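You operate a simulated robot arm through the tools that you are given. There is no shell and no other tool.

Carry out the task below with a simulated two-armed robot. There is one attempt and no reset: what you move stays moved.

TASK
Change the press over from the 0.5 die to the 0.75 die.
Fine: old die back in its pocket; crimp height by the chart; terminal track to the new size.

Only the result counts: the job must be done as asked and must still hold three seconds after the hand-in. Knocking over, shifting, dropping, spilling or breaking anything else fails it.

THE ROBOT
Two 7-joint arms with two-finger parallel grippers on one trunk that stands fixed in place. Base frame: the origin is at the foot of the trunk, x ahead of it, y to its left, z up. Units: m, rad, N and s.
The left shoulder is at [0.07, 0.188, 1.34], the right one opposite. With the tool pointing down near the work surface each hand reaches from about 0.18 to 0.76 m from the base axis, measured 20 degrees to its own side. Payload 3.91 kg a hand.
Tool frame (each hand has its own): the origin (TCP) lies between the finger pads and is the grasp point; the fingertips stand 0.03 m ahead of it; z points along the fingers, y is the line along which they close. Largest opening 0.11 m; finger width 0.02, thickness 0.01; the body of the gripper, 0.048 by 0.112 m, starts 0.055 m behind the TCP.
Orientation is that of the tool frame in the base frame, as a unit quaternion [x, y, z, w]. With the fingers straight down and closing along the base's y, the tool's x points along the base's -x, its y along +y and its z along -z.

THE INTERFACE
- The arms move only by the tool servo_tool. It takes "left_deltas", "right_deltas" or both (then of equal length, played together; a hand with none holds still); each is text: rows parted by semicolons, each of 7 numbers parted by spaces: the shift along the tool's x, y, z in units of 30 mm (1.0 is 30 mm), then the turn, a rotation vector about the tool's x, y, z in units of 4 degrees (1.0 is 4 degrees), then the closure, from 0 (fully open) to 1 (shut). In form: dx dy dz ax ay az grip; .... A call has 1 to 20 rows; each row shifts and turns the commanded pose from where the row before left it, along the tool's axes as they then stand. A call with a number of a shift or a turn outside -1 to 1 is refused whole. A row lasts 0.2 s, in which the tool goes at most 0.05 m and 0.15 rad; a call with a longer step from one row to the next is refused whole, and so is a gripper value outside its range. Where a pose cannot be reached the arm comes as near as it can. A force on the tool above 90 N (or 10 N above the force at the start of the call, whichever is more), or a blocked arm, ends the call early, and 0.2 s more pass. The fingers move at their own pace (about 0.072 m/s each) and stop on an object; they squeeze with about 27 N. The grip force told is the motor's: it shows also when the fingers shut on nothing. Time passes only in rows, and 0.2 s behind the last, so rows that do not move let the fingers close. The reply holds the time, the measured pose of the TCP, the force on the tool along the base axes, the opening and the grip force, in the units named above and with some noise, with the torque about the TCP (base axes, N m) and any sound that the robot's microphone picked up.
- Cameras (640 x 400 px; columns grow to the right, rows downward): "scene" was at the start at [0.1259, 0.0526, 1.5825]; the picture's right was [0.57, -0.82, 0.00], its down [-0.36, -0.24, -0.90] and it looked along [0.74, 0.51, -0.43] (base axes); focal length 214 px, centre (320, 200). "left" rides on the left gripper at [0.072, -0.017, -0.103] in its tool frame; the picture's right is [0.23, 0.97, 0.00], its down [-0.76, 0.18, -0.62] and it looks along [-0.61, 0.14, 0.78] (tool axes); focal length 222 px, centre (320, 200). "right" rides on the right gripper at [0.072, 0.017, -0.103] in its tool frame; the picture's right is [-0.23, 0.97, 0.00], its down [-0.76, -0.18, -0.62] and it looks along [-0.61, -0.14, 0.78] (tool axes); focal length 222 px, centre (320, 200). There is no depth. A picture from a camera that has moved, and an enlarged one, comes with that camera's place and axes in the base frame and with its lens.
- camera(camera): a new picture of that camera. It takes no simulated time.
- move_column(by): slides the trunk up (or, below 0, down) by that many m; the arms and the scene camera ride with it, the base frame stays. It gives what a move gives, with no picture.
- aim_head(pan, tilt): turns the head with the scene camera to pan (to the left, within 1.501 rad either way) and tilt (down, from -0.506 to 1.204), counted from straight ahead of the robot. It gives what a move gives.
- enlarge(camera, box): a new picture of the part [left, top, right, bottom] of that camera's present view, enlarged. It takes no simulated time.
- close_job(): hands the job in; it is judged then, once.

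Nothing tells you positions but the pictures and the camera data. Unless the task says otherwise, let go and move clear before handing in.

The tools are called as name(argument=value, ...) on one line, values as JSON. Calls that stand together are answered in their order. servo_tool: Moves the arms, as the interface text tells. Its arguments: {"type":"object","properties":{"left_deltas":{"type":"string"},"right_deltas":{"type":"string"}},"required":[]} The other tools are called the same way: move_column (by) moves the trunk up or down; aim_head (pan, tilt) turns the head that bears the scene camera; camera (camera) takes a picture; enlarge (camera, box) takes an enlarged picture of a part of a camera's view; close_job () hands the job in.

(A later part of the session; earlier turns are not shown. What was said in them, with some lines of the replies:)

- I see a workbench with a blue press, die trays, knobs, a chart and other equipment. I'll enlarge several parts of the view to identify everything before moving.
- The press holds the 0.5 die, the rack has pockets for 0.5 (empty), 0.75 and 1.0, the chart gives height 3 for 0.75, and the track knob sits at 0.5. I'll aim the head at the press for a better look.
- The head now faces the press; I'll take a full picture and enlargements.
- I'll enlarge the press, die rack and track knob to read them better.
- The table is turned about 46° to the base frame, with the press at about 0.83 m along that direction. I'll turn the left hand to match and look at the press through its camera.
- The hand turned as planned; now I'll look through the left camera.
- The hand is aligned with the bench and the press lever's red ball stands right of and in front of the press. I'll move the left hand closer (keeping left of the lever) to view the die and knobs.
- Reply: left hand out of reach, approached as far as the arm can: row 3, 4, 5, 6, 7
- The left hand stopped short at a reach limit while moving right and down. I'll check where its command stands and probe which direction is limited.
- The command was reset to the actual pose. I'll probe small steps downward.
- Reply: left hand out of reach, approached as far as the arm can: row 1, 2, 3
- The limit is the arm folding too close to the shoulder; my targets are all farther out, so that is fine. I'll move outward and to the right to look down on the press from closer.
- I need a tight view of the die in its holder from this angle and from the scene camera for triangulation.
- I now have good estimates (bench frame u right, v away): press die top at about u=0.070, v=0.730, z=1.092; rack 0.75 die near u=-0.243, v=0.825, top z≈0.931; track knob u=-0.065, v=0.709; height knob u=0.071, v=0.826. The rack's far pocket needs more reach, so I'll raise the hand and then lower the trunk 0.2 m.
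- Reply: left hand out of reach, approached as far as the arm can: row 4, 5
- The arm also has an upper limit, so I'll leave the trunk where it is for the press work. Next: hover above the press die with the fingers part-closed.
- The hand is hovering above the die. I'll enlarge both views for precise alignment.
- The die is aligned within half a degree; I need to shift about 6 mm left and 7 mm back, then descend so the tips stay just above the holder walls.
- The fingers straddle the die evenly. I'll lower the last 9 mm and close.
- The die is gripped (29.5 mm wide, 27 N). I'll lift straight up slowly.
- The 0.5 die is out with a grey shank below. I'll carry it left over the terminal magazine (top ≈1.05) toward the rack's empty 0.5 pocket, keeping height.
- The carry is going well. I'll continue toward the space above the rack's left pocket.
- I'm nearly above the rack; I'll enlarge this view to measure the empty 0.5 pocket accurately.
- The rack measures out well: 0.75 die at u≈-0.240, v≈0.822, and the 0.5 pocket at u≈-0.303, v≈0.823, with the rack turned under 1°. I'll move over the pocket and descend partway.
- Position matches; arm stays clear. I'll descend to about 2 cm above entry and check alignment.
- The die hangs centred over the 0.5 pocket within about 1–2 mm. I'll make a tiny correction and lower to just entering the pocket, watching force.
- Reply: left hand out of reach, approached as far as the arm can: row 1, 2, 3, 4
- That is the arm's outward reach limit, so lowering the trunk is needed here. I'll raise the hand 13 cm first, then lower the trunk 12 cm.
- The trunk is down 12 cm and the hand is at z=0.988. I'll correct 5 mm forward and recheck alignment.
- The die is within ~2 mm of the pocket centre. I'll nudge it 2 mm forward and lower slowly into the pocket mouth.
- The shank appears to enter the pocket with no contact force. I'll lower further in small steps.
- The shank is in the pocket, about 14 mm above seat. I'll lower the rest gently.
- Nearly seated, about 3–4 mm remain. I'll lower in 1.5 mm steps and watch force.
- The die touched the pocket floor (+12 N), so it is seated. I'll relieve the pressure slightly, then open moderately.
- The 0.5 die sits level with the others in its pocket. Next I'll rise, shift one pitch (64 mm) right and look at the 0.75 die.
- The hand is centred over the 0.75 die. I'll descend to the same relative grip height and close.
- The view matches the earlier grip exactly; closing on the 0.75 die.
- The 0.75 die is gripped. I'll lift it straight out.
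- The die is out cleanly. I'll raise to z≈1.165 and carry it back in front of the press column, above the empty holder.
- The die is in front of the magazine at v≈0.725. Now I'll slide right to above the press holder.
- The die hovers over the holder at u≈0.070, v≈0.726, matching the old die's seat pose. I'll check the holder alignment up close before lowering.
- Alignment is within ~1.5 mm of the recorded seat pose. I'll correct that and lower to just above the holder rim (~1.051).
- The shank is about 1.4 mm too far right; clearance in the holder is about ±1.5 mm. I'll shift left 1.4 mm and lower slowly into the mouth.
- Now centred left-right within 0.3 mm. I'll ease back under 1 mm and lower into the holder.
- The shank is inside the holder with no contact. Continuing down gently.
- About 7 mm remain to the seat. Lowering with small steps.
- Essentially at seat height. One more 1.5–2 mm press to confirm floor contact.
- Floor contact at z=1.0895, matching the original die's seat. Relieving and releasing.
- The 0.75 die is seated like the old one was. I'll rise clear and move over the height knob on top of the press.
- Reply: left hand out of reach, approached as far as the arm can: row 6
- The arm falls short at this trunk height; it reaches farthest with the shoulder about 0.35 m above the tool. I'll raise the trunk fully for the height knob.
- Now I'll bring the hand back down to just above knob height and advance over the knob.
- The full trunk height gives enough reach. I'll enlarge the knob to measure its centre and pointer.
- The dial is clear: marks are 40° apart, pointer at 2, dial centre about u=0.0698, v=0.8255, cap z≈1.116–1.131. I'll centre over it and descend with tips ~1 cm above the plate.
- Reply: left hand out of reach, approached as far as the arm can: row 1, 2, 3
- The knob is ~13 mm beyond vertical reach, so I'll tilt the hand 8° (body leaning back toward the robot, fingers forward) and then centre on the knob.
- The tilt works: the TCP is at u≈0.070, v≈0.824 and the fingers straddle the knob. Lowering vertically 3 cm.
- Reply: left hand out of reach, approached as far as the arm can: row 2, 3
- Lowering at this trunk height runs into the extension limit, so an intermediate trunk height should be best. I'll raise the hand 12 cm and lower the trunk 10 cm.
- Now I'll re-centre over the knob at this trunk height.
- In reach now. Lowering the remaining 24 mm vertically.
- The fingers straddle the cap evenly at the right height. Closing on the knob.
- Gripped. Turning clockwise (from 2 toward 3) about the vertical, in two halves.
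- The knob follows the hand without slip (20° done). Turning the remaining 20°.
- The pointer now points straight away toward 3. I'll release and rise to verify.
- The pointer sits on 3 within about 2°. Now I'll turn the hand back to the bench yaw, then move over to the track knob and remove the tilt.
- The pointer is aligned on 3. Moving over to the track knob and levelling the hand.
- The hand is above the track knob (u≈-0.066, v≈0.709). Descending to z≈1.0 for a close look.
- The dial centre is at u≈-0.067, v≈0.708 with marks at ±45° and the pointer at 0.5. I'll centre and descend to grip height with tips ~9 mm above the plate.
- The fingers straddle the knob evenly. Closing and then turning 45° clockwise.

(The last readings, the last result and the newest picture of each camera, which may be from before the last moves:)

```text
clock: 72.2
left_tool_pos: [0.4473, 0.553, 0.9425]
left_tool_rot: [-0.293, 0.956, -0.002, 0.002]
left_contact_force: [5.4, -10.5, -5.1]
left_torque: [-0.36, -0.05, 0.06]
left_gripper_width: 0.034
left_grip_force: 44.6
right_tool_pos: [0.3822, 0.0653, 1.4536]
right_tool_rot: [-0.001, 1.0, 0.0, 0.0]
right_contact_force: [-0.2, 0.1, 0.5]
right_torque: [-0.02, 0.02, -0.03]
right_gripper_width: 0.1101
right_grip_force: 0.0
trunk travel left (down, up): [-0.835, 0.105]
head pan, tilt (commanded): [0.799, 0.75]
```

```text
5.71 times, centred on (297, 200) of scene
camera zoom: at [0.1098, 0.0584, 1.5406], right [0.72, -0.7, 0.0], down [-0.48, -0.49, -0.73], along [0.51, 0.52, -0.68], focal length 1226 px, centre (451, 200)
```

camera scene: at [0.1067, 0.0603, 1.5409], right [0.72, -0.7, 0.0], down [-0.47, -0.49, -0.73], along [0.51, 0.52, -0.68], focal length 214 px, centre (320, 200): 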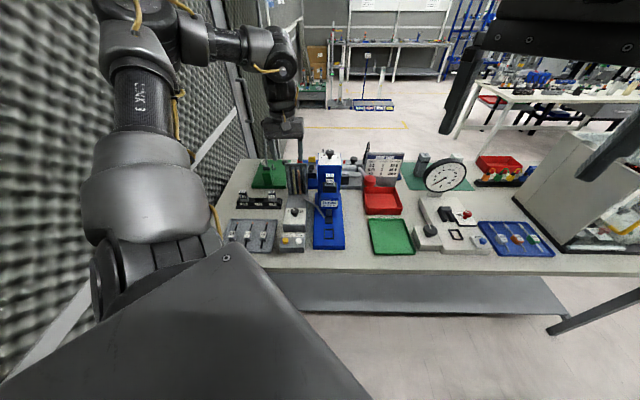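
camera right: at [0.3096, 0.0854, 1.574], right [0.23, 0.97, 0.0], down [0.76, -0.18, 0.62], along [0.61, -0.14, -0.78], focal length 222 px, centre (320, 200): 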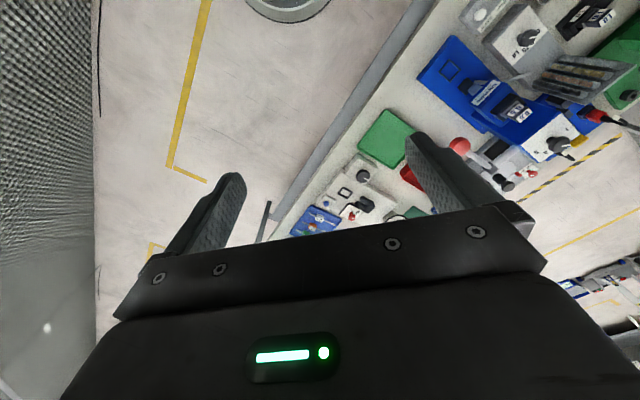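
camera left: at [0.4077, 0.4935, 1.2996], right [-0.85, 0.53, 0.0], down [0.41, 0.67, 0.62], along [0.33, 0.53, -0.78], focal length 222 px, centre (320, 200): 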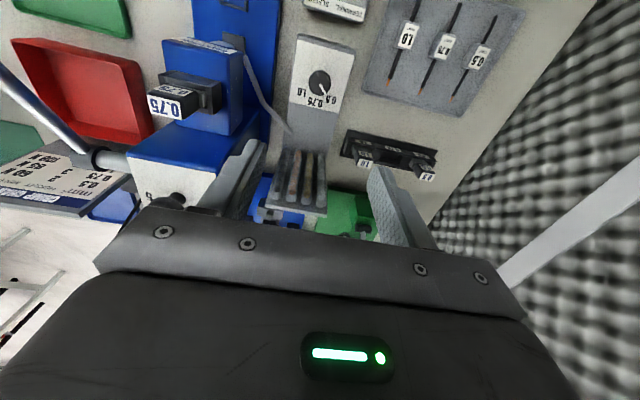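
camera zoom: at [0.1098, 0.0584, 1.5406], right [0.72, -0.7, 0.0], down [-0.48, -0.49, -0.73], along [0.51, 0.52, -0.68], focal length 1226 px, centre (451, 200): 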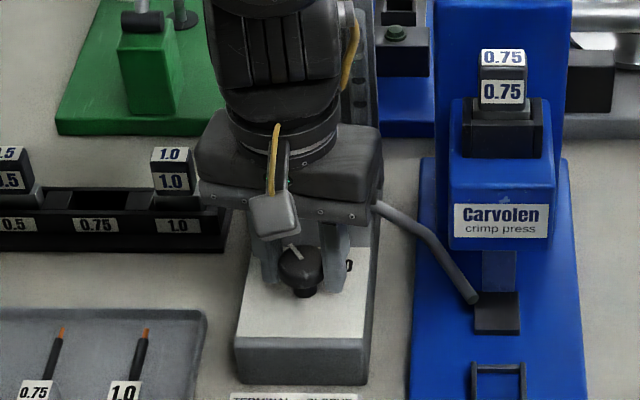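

The knob follows the hand. I'll ease ~1 mm right to relieve side force and continue turning.

servo_tool(left_deltas="0.005 -0.03 0 0 0 0.95 1;0 0 0 0 0 0.95 1;0 0 0 0 0 0.95 1;0 0 0 0 0 0.95 1;0 0 0 0 0 0 1")

enlarge(camera="left", box=[220, 60, 420, 220])

enlarge(camera="scene", box=[262, 165, 332, 235])

```text
clock: 73.4
left_tool_pos: [0.446, 0.5521, 0.9419]
left_tool_rot: [-0.164, 0.986, -0.001, 0.0]
left_contact_force: [5.5, -19.4, -19.4]
left_torque: [0.13, -1.07, 0.01]
left_gripper_width: 0.0335
left_grip_force: 45.1
right_tool_pos: [0.3834, 0.0659, 1.4537]
right_tool_rot: [0.0, 1.0, 0.001, -0.001]
right_contact_force: [0.1, -0.7, 0.0]
right_torque: [0.03, 0.0, -0.01]
right_gripper_width: 0.1102
right_grip_force: 0.1
trunk travel left (down, up): [-0.835, 0.105]
head pan, tilt (commanded): [0.799, 0.75]
```

```text
2.50 times, centred on (320, 140) of left
camera zoom: at [0.3848, 0.5136, 1.0482], right [-0.53, 0.85, 0.0], down [0.66, 0.42, 0.62], along [0.53, 0.33, -0.78], focal length 555 px, centre (320, 350)
```

zoom: 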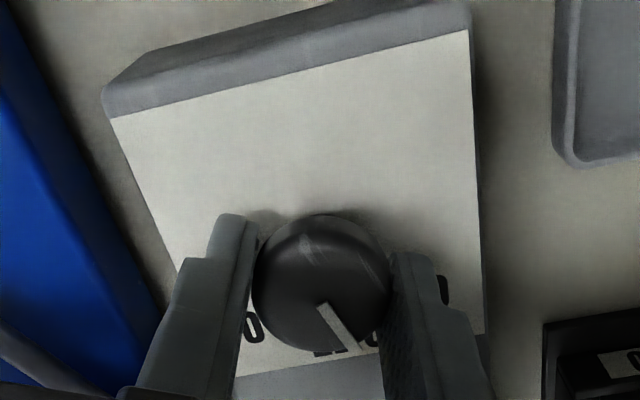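

```text
5.71 times, centred on (297, 200) of scene
camera zoom: at [0.1108, 0.0584, 1.5405], right [0.72, -0.7, 0.0], down [-0.48, -0.49, -0.73], along [0.51, 0.52, -0.68], focal length 1226 px, centre (451, 200)
```

zoom: 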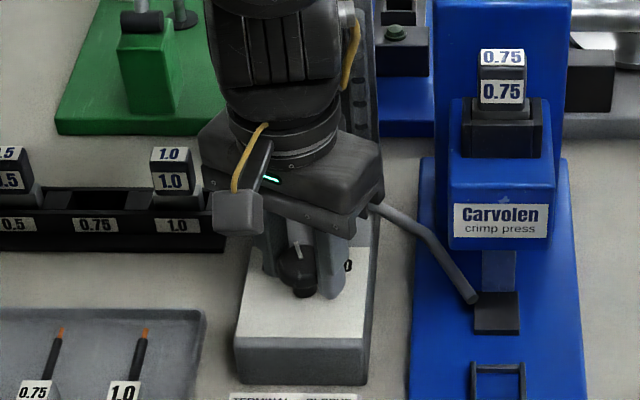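

Side and vertical forces have grown to ~20 N, so I'll release here, re-check centring, and re-grip.

servo_tool(left_deltas="0 0 0 0 0 0 0.5;0 0 0 0 0 0 0.36;0 0 0 0 0 0 0.36")

enlarge(camera="left", box=[220, 60, 420, 220])

enlarge(camera="scene", box=[262, 165, 332, 235])

```text
clock: 74.2
left_tool_pos: [0.4466, 0.5542, 0.9426]
left_tool_rot: [-0.166, 0.986, 0.0, 0.002]
left_contact_force: [-0.5, -0.1, -0.4]
left_torque: [-0.03, 0.01, -0.01]
left_gripper_width: 0.0701
left_grip_force: 0.1
right_tool_pos: [0.3796, 0.0682, 1.4556]
right_tool_rot: [0.0, 1.0, 0.0, 0.0]
right_contact_force: [0.0, -0.7, 0.7]
right_torque: [0.0, 0.01, 0.04]
right_gripper_width: 0.11
right_grip_force: 0.1
trunk travel left (down, up): [-0.835, 0.105]
head pan, tilt (commanded): [0.799, 0.75]
```

```text
2.50 times, centred on (320, 140) of left
camera zoom: at [0.3829, 0.5151, 1.0487], right [-0.53, 0.85, 0.0], down [0.66, 0.42, 0.63], along [0.53, 0.33, -0.78], focal length 555 px, centre (320, 350)
```

zoom: 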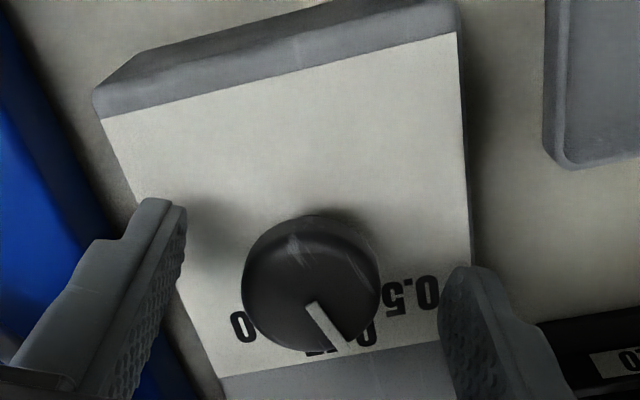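

```text
5.71 times, centred on (297, 200) of scene
camera zoom: at [0.108, 0.0597, 1.5408], right [0.72, -0.7, 0.0], down [-0.48, -0.49, -0.73], along [0.51, 0.52, -0.68], focal length 1226 px, centre (451, 200)
```

zoom: 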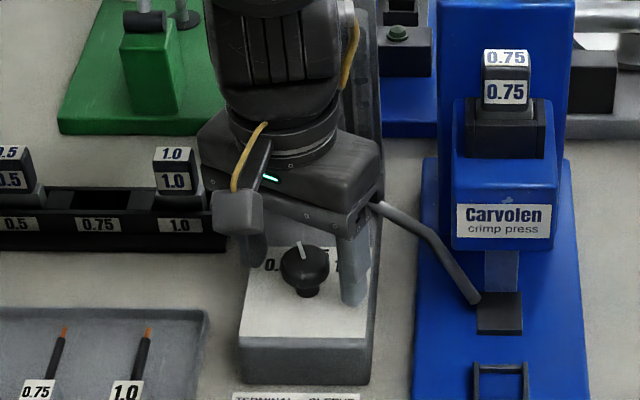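

Free again, and the track unit hasn't moved. The knob sits ~2.5 mm off the finger centre line, so I'll shift and re-grip, then check force before turning on.

servo_tool(left_deltas="0.03 -0.083 0 0 0 0 0.36;0 0 0 0 0 0 0.36")

enlarge(camera="left", box=[220, 60, 420, 220])

```text
clock: 74.8
left_tool_pos: [0.4452, 0.551, 0.9422]
left_tool_rot: [-0.165, 0.986, -0.001, 0.002]
left_contact_force: [-0.4, -0.5, 0.6]
left_torque: [0.0, -0.02, 0.04]
left_gripper_width: 0.0704
left_grip_force: 0.1
right_tool_pos: [0.3813, 0.068, 1.4543]
right_tool_rot: [0.0, 1.0, 0.0, 0.0]
right_contact_force: [-0.7, 0.2, -0.8]
right_torque: [0.03, -0.01, 0.02]
right_gripper_width: 0.1098
right_grip_force: 0.0
trunk travel left (down, up): [-0.835, 0.105]
head pan, tilt (commanded): [0.799, 0.75]
```

```text
2.50 times, centred on (320, 140) of left
camera zoom: at [0.3829, 0.5121, 1.0484], right [-0.53, 0.85, 0.0], down [0.66, 0.42, 0.63], along [0.53, 0.33, -0.78], focal length 555 px, centre (320, 350)
```

zoom: 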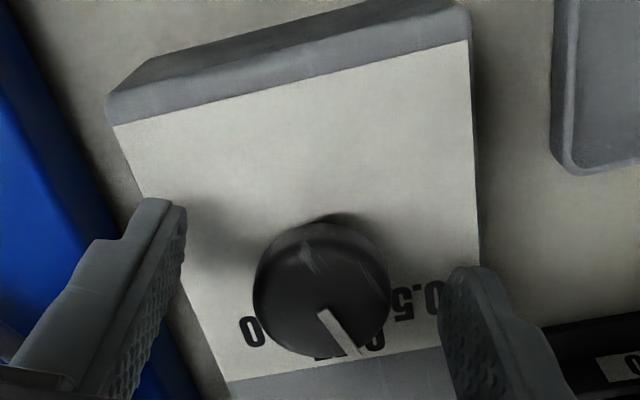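

The knob is now centred between the fingers. Gripping and checking force.

servo_tool(left_deltas="0 0 0 0 0 0 1;0 0 0 0 0 0 1;0 0 0 0 0 0 1;0 0 0 0 0 0.94 1;0 0 0 0 0 0.94 1")

```text
clock: 76.0
left_tool_pos: [0.4451, 0.551, 0.9427]
left_tool_rot: [-0.099, 0.995, -0.001, 0.002]
left_contact_force: [1.0, 1.7, 1.9]
left_torque: [-0.05, 0.44, 0.01]
left_gripper_width: 0.0335
left_grip_force: 45.3
right_tool_pos: [0.3809, 0.0667, 1.4544]
right_tool_rot: [0.0, 1.0, 0.0, 0.0]
right_contact_force: [-0.3, 0.8, -0.3]
right_torque: [0.04, 0.0, 0.01]
right_gripper_width: 0.1101
right_grip_force: 0.0
trunk travel left (down, up): [-0.835, 0.105]
head pan, tilt (commanded): [0.799, 0.75]
```

Forces are small now. Turning the last ~11°.

servo_tool(left_deltas="0 0 0 0 0 0.93 1;0 0 0 0 0 0.93 1;0 0 0 0 0 0.93 1;0 0 0 0 0 0 1")

enlarge(camera="scene", box=[262, 165, 332, 235])

enlarge(camera="left", box=[220, 60, 420, 220])

```text
clock: 77.0
left_tool_pos: [0.4444, 0.5522, 0.9431]
left_tool_rot: [-0.004, 1.0, -0.002, 0.002]
left_contact_force: [-2.0, -0.6, -3.4]
left_torque: [0.05, -0.35, 0.0]
left_gripper_width: 0.0335
left_grip_force: 44.3
right_tool_pos: [0.3801, 0.0688, 1.4549]
right_tool_rot: [0.001, 1.0, 0.001, 0.0]
right_contact_force: [0.1, -0.7, 0.3]
right_torque: [0.04, -0.02, 0.03]
right_gripper_width: 0.1102
right_grip_force: 0.0
trunk travel left (down, up): [-0.835, 0.105]
head pan, tilt (commanded): [0.799, 0.75]
```

```text
5.71 times, centred on (297, 200) of scene
camera zoom: at [0.1079, 0.0602, 1.5407], right [0.72, -0.7, 0.0], down [-0.48, -0.49, -0.73], along [0.51, 0.52, -0.68], focal length 1226 px, centre (451, 200)
```

zoom: 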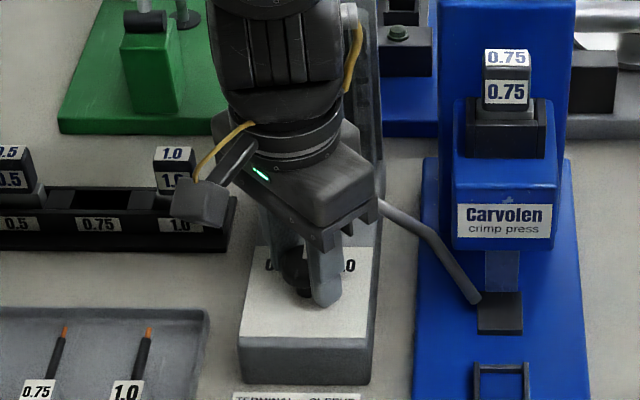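

```text
2.50 times, centred on (320, 140) of left
camera zoom: at [0.3733, 0.5351, 1.0482], right [-0.23, 0.97, 0.0], down [0.76, 0.18, 0.63], along [0.61, 0.14, -0.78], focal length 555 px, centre (320, 350)
```

zoom: 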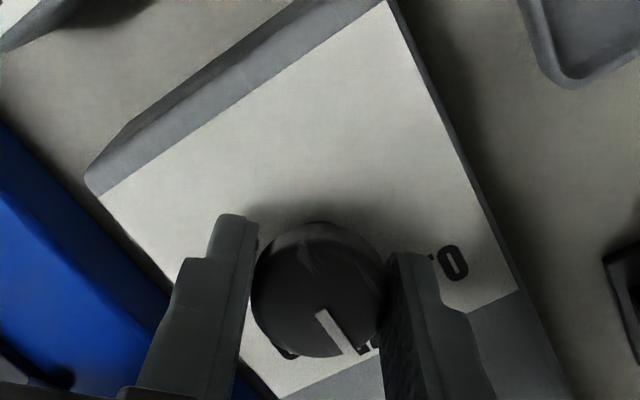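

The knob is turned ~45°. Releasing and rising to verify.

servo_tool(left_deltas="0 0 0 0 0 0 0.5;0 0 0 0 0 0 0.36;0 0 0 0 0 0 0.36;0 0 -0.7 0 0 0 0.36;0 0 -0.8 0 0 0 0.36;0 0 -0.8 0 0 0 0.36;0 0 -0.8 0 0 0 0.36")

enlarge(camera="scene", box=[272, 185, 322, 225])

enlarge(camera="left", box=[260, 50, 400, 150])

```text
clock: 78.6
left_tool_pos: [0.4439, 0.5525, 1.0381]
left_tool_rot: [-0.003, 1.0, 0.0, 0.003]
left_contact_force: [-0.2, 0.0, 0.0]
left_torque: [-0.02, -0.02, 0.01]
left_gripper_width: 0.0702
left_grip_force: 0.1
right_tool_pos: [0.3797, 0.0679, 1.4545]
right_tool_rot: [0.001, 1.0, 0.0, 0.0]
right_contact_force: [-0.1, 0.2, 0.5]
right_torque: [0.0, -0.01, 0.02]
right_gripper_width: 0.1099
right_grip_force: 0.1
trunk travel left (down, up): [-0.835, 0.105]
head pan, tilt (commanded): [0.799, 0.75]
```

```text
10.00 times, centred on (297, 205) of scene
camera zoom: at [0.1071, 0.0592, 1.5408], right [0.72, -0.7, 0.0], down [-0.47, -0.49, -0.73], along [0.51, 0.52, -0.68], focal length 2145 px, centre (550, 150)
```

zoom: 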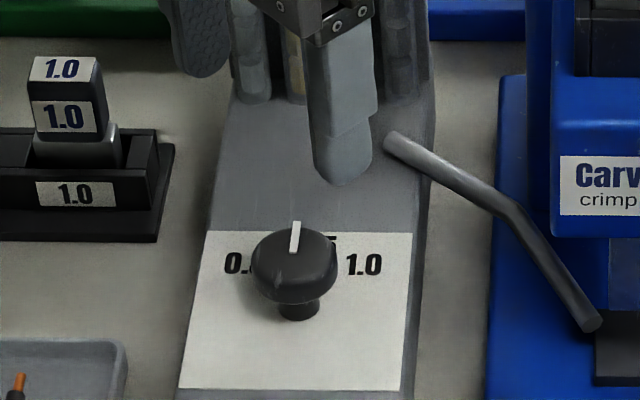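

```text
4.00 times, centred on (330, 100) of left
camera zoom: at [0.3721, 0.5358, 1.1434], right [-0.23, 0.97, 0.0], down [0.76, 0.18, 0.63], along [0.61, 0.15, -0.78], focal length 888 px, centre (280, 600)
```

zoom: 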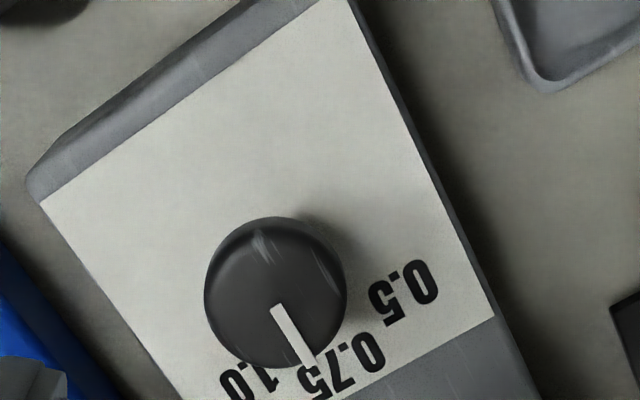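

The track pointer is on 0.75 within ~1–2°. I'll withdraw the hand upward and away, then inspect everything.

servo_tool(left_deltas="0 0 -0.95 0 0 0 0.36;0 0 -0.95 0 0 0 0.36;0 0 -0.95 0 0 0 0.36;0 0 -0.95 0 0 0 0.36;0 0 -0.95 0 0 0 0;0 0 -0.95 0 0 0 0;0 0 -0.95 0 0 0 0;0.5 0 -0.7 0 0 0 0;0.5 0 -0.7 0 0 0 0;0.5 0 -0.7 0 0 0 0;0 0 0 0 0 0 0")

enlarge(camera="scene", box=[210, 130, 420, 262])

enlarge(camera="scene", box=[230, 180, 310, 230])

enlarge(camera="scene", box=[300, 140, 370, 195])

camera(camera="left")

```text
clock: 81.0
left_tool_pos: [0.4004, 0.551, 1.2984]
left_tool_rot: [-0.004, 1.0, -0.001, 0.002]
left_contact_force: [0.5, 0.7, 0.7]
left_torque: [0.01, 0.0, -0.01]
left_gripper_width: 0.1102
left_grip_force: 0.1
right_tool_pos: [0.3823, 0.0678, 1.4553]
right_tool_rot: [0.0, 1.0, 0.001, 0.001]
right_contact_force: [0.4, -0.1, -0.3]
right_torque: [-0.01, -0.02, 0.01]
right_gripper_width: 0.1099
right_grip_force: 0.1
trunk travel left (down, up): [-0.835, 0.105]
head pan, tilt (commanded): [0.799, 0.75]
```

```text
3.03 times, centred on (315, 196) of scene
camera zoom: at [0.1084, 0.06, 1.5407], right [0.72, -0.7, 0.0], down [-0.48, -0.49, -0.73], along [0.51, 0.52, -0.68], focal length 650 px, centre (335, 212)
```

zoom: 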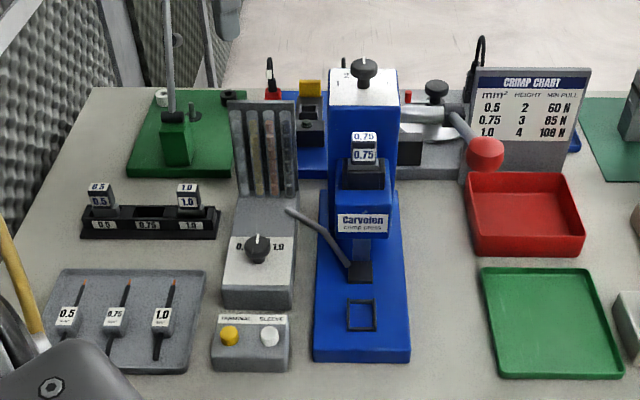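

```text
8.00 times, centred on (270, 205) of scene
camera zoom: at [0.1084, 0.06, 1.5407], right [0.72, -0.7, 0.0], down [-0.48, -0.49, -0.73], along [0.51, 0.52, -0.68], focal length 1716 px, centre (720, 160)
```

zoom: 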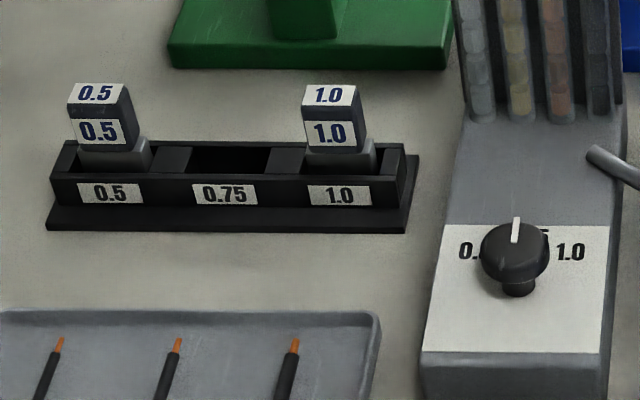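

```text
7.27 times, centred on (335, 168) of scene
camera zoom: at [0.1084, 0.06, 1.5407], right [0.72, -0.7, 0.0], down [-0.48, -0.49, -0.73], along [0.51, 0.52, -0.68], focal length 1560 px, centre (211, 436)
```

zoom: 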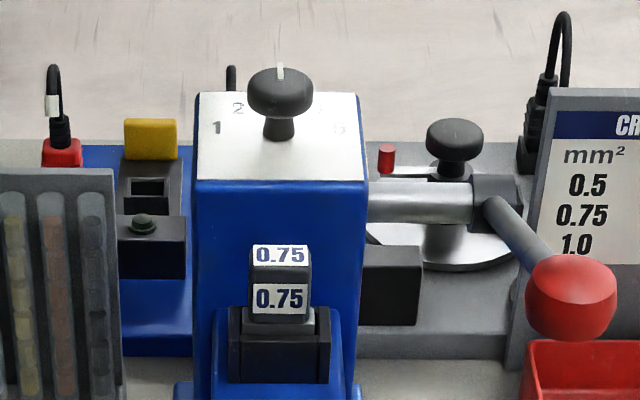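

```text
taken
camera left: at [0.3277, 0.5352, 1.4027], right [-0.23, 0.97, 0.0], down [0.76, 0.18, 0.63], along [0.61, 0.15, -0.78], focal length 222 px, centre (320, 200)
```

left: 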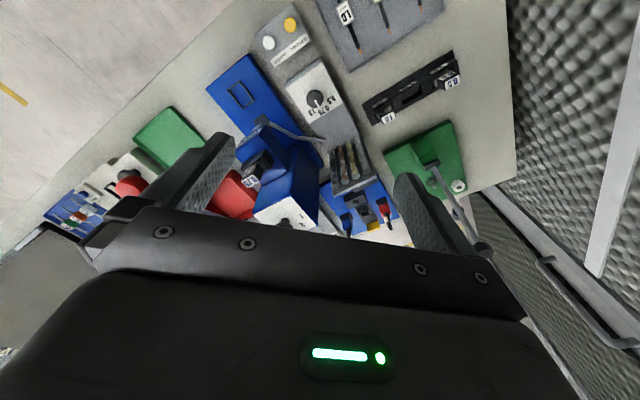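

All is in place: the 0.5 die is seated in its pocket, the 0.75 die is seated in the press, the height knob reads 3 as the chart gives, and the track knob points at 0.75. The hand is clear and nothing else appears disturbed, so I'm handing in.

close_job()

```text
The job is handed in.
```

The press is changed over to the 0.75 die and the job is handed in. I have no verdict back from the judge.

- **Old die:** the 0.5 die is seated in its 0.5 pocket in the rack, level with the 1.0 die.
- **New die:** the 0.75 die is seated in the press holder at the same height the 0.5 die was.
- **Crimp height:** turned from 2 to 3, as the chart gives for 0.75. The pointer is within about 2–3° of the mark.
- **Terminal track:** turned from 0.5 to 0.75, with the pointer within about 2° of the mark.

While turning the track knob, the side force reached about 20 N because the grip was off-centre. I let go, re-centred and finished the turn with only small forces. The track unit did not move.

The left hand is open and clear of the bench. Nothing else looked disturbed in the final pictures.
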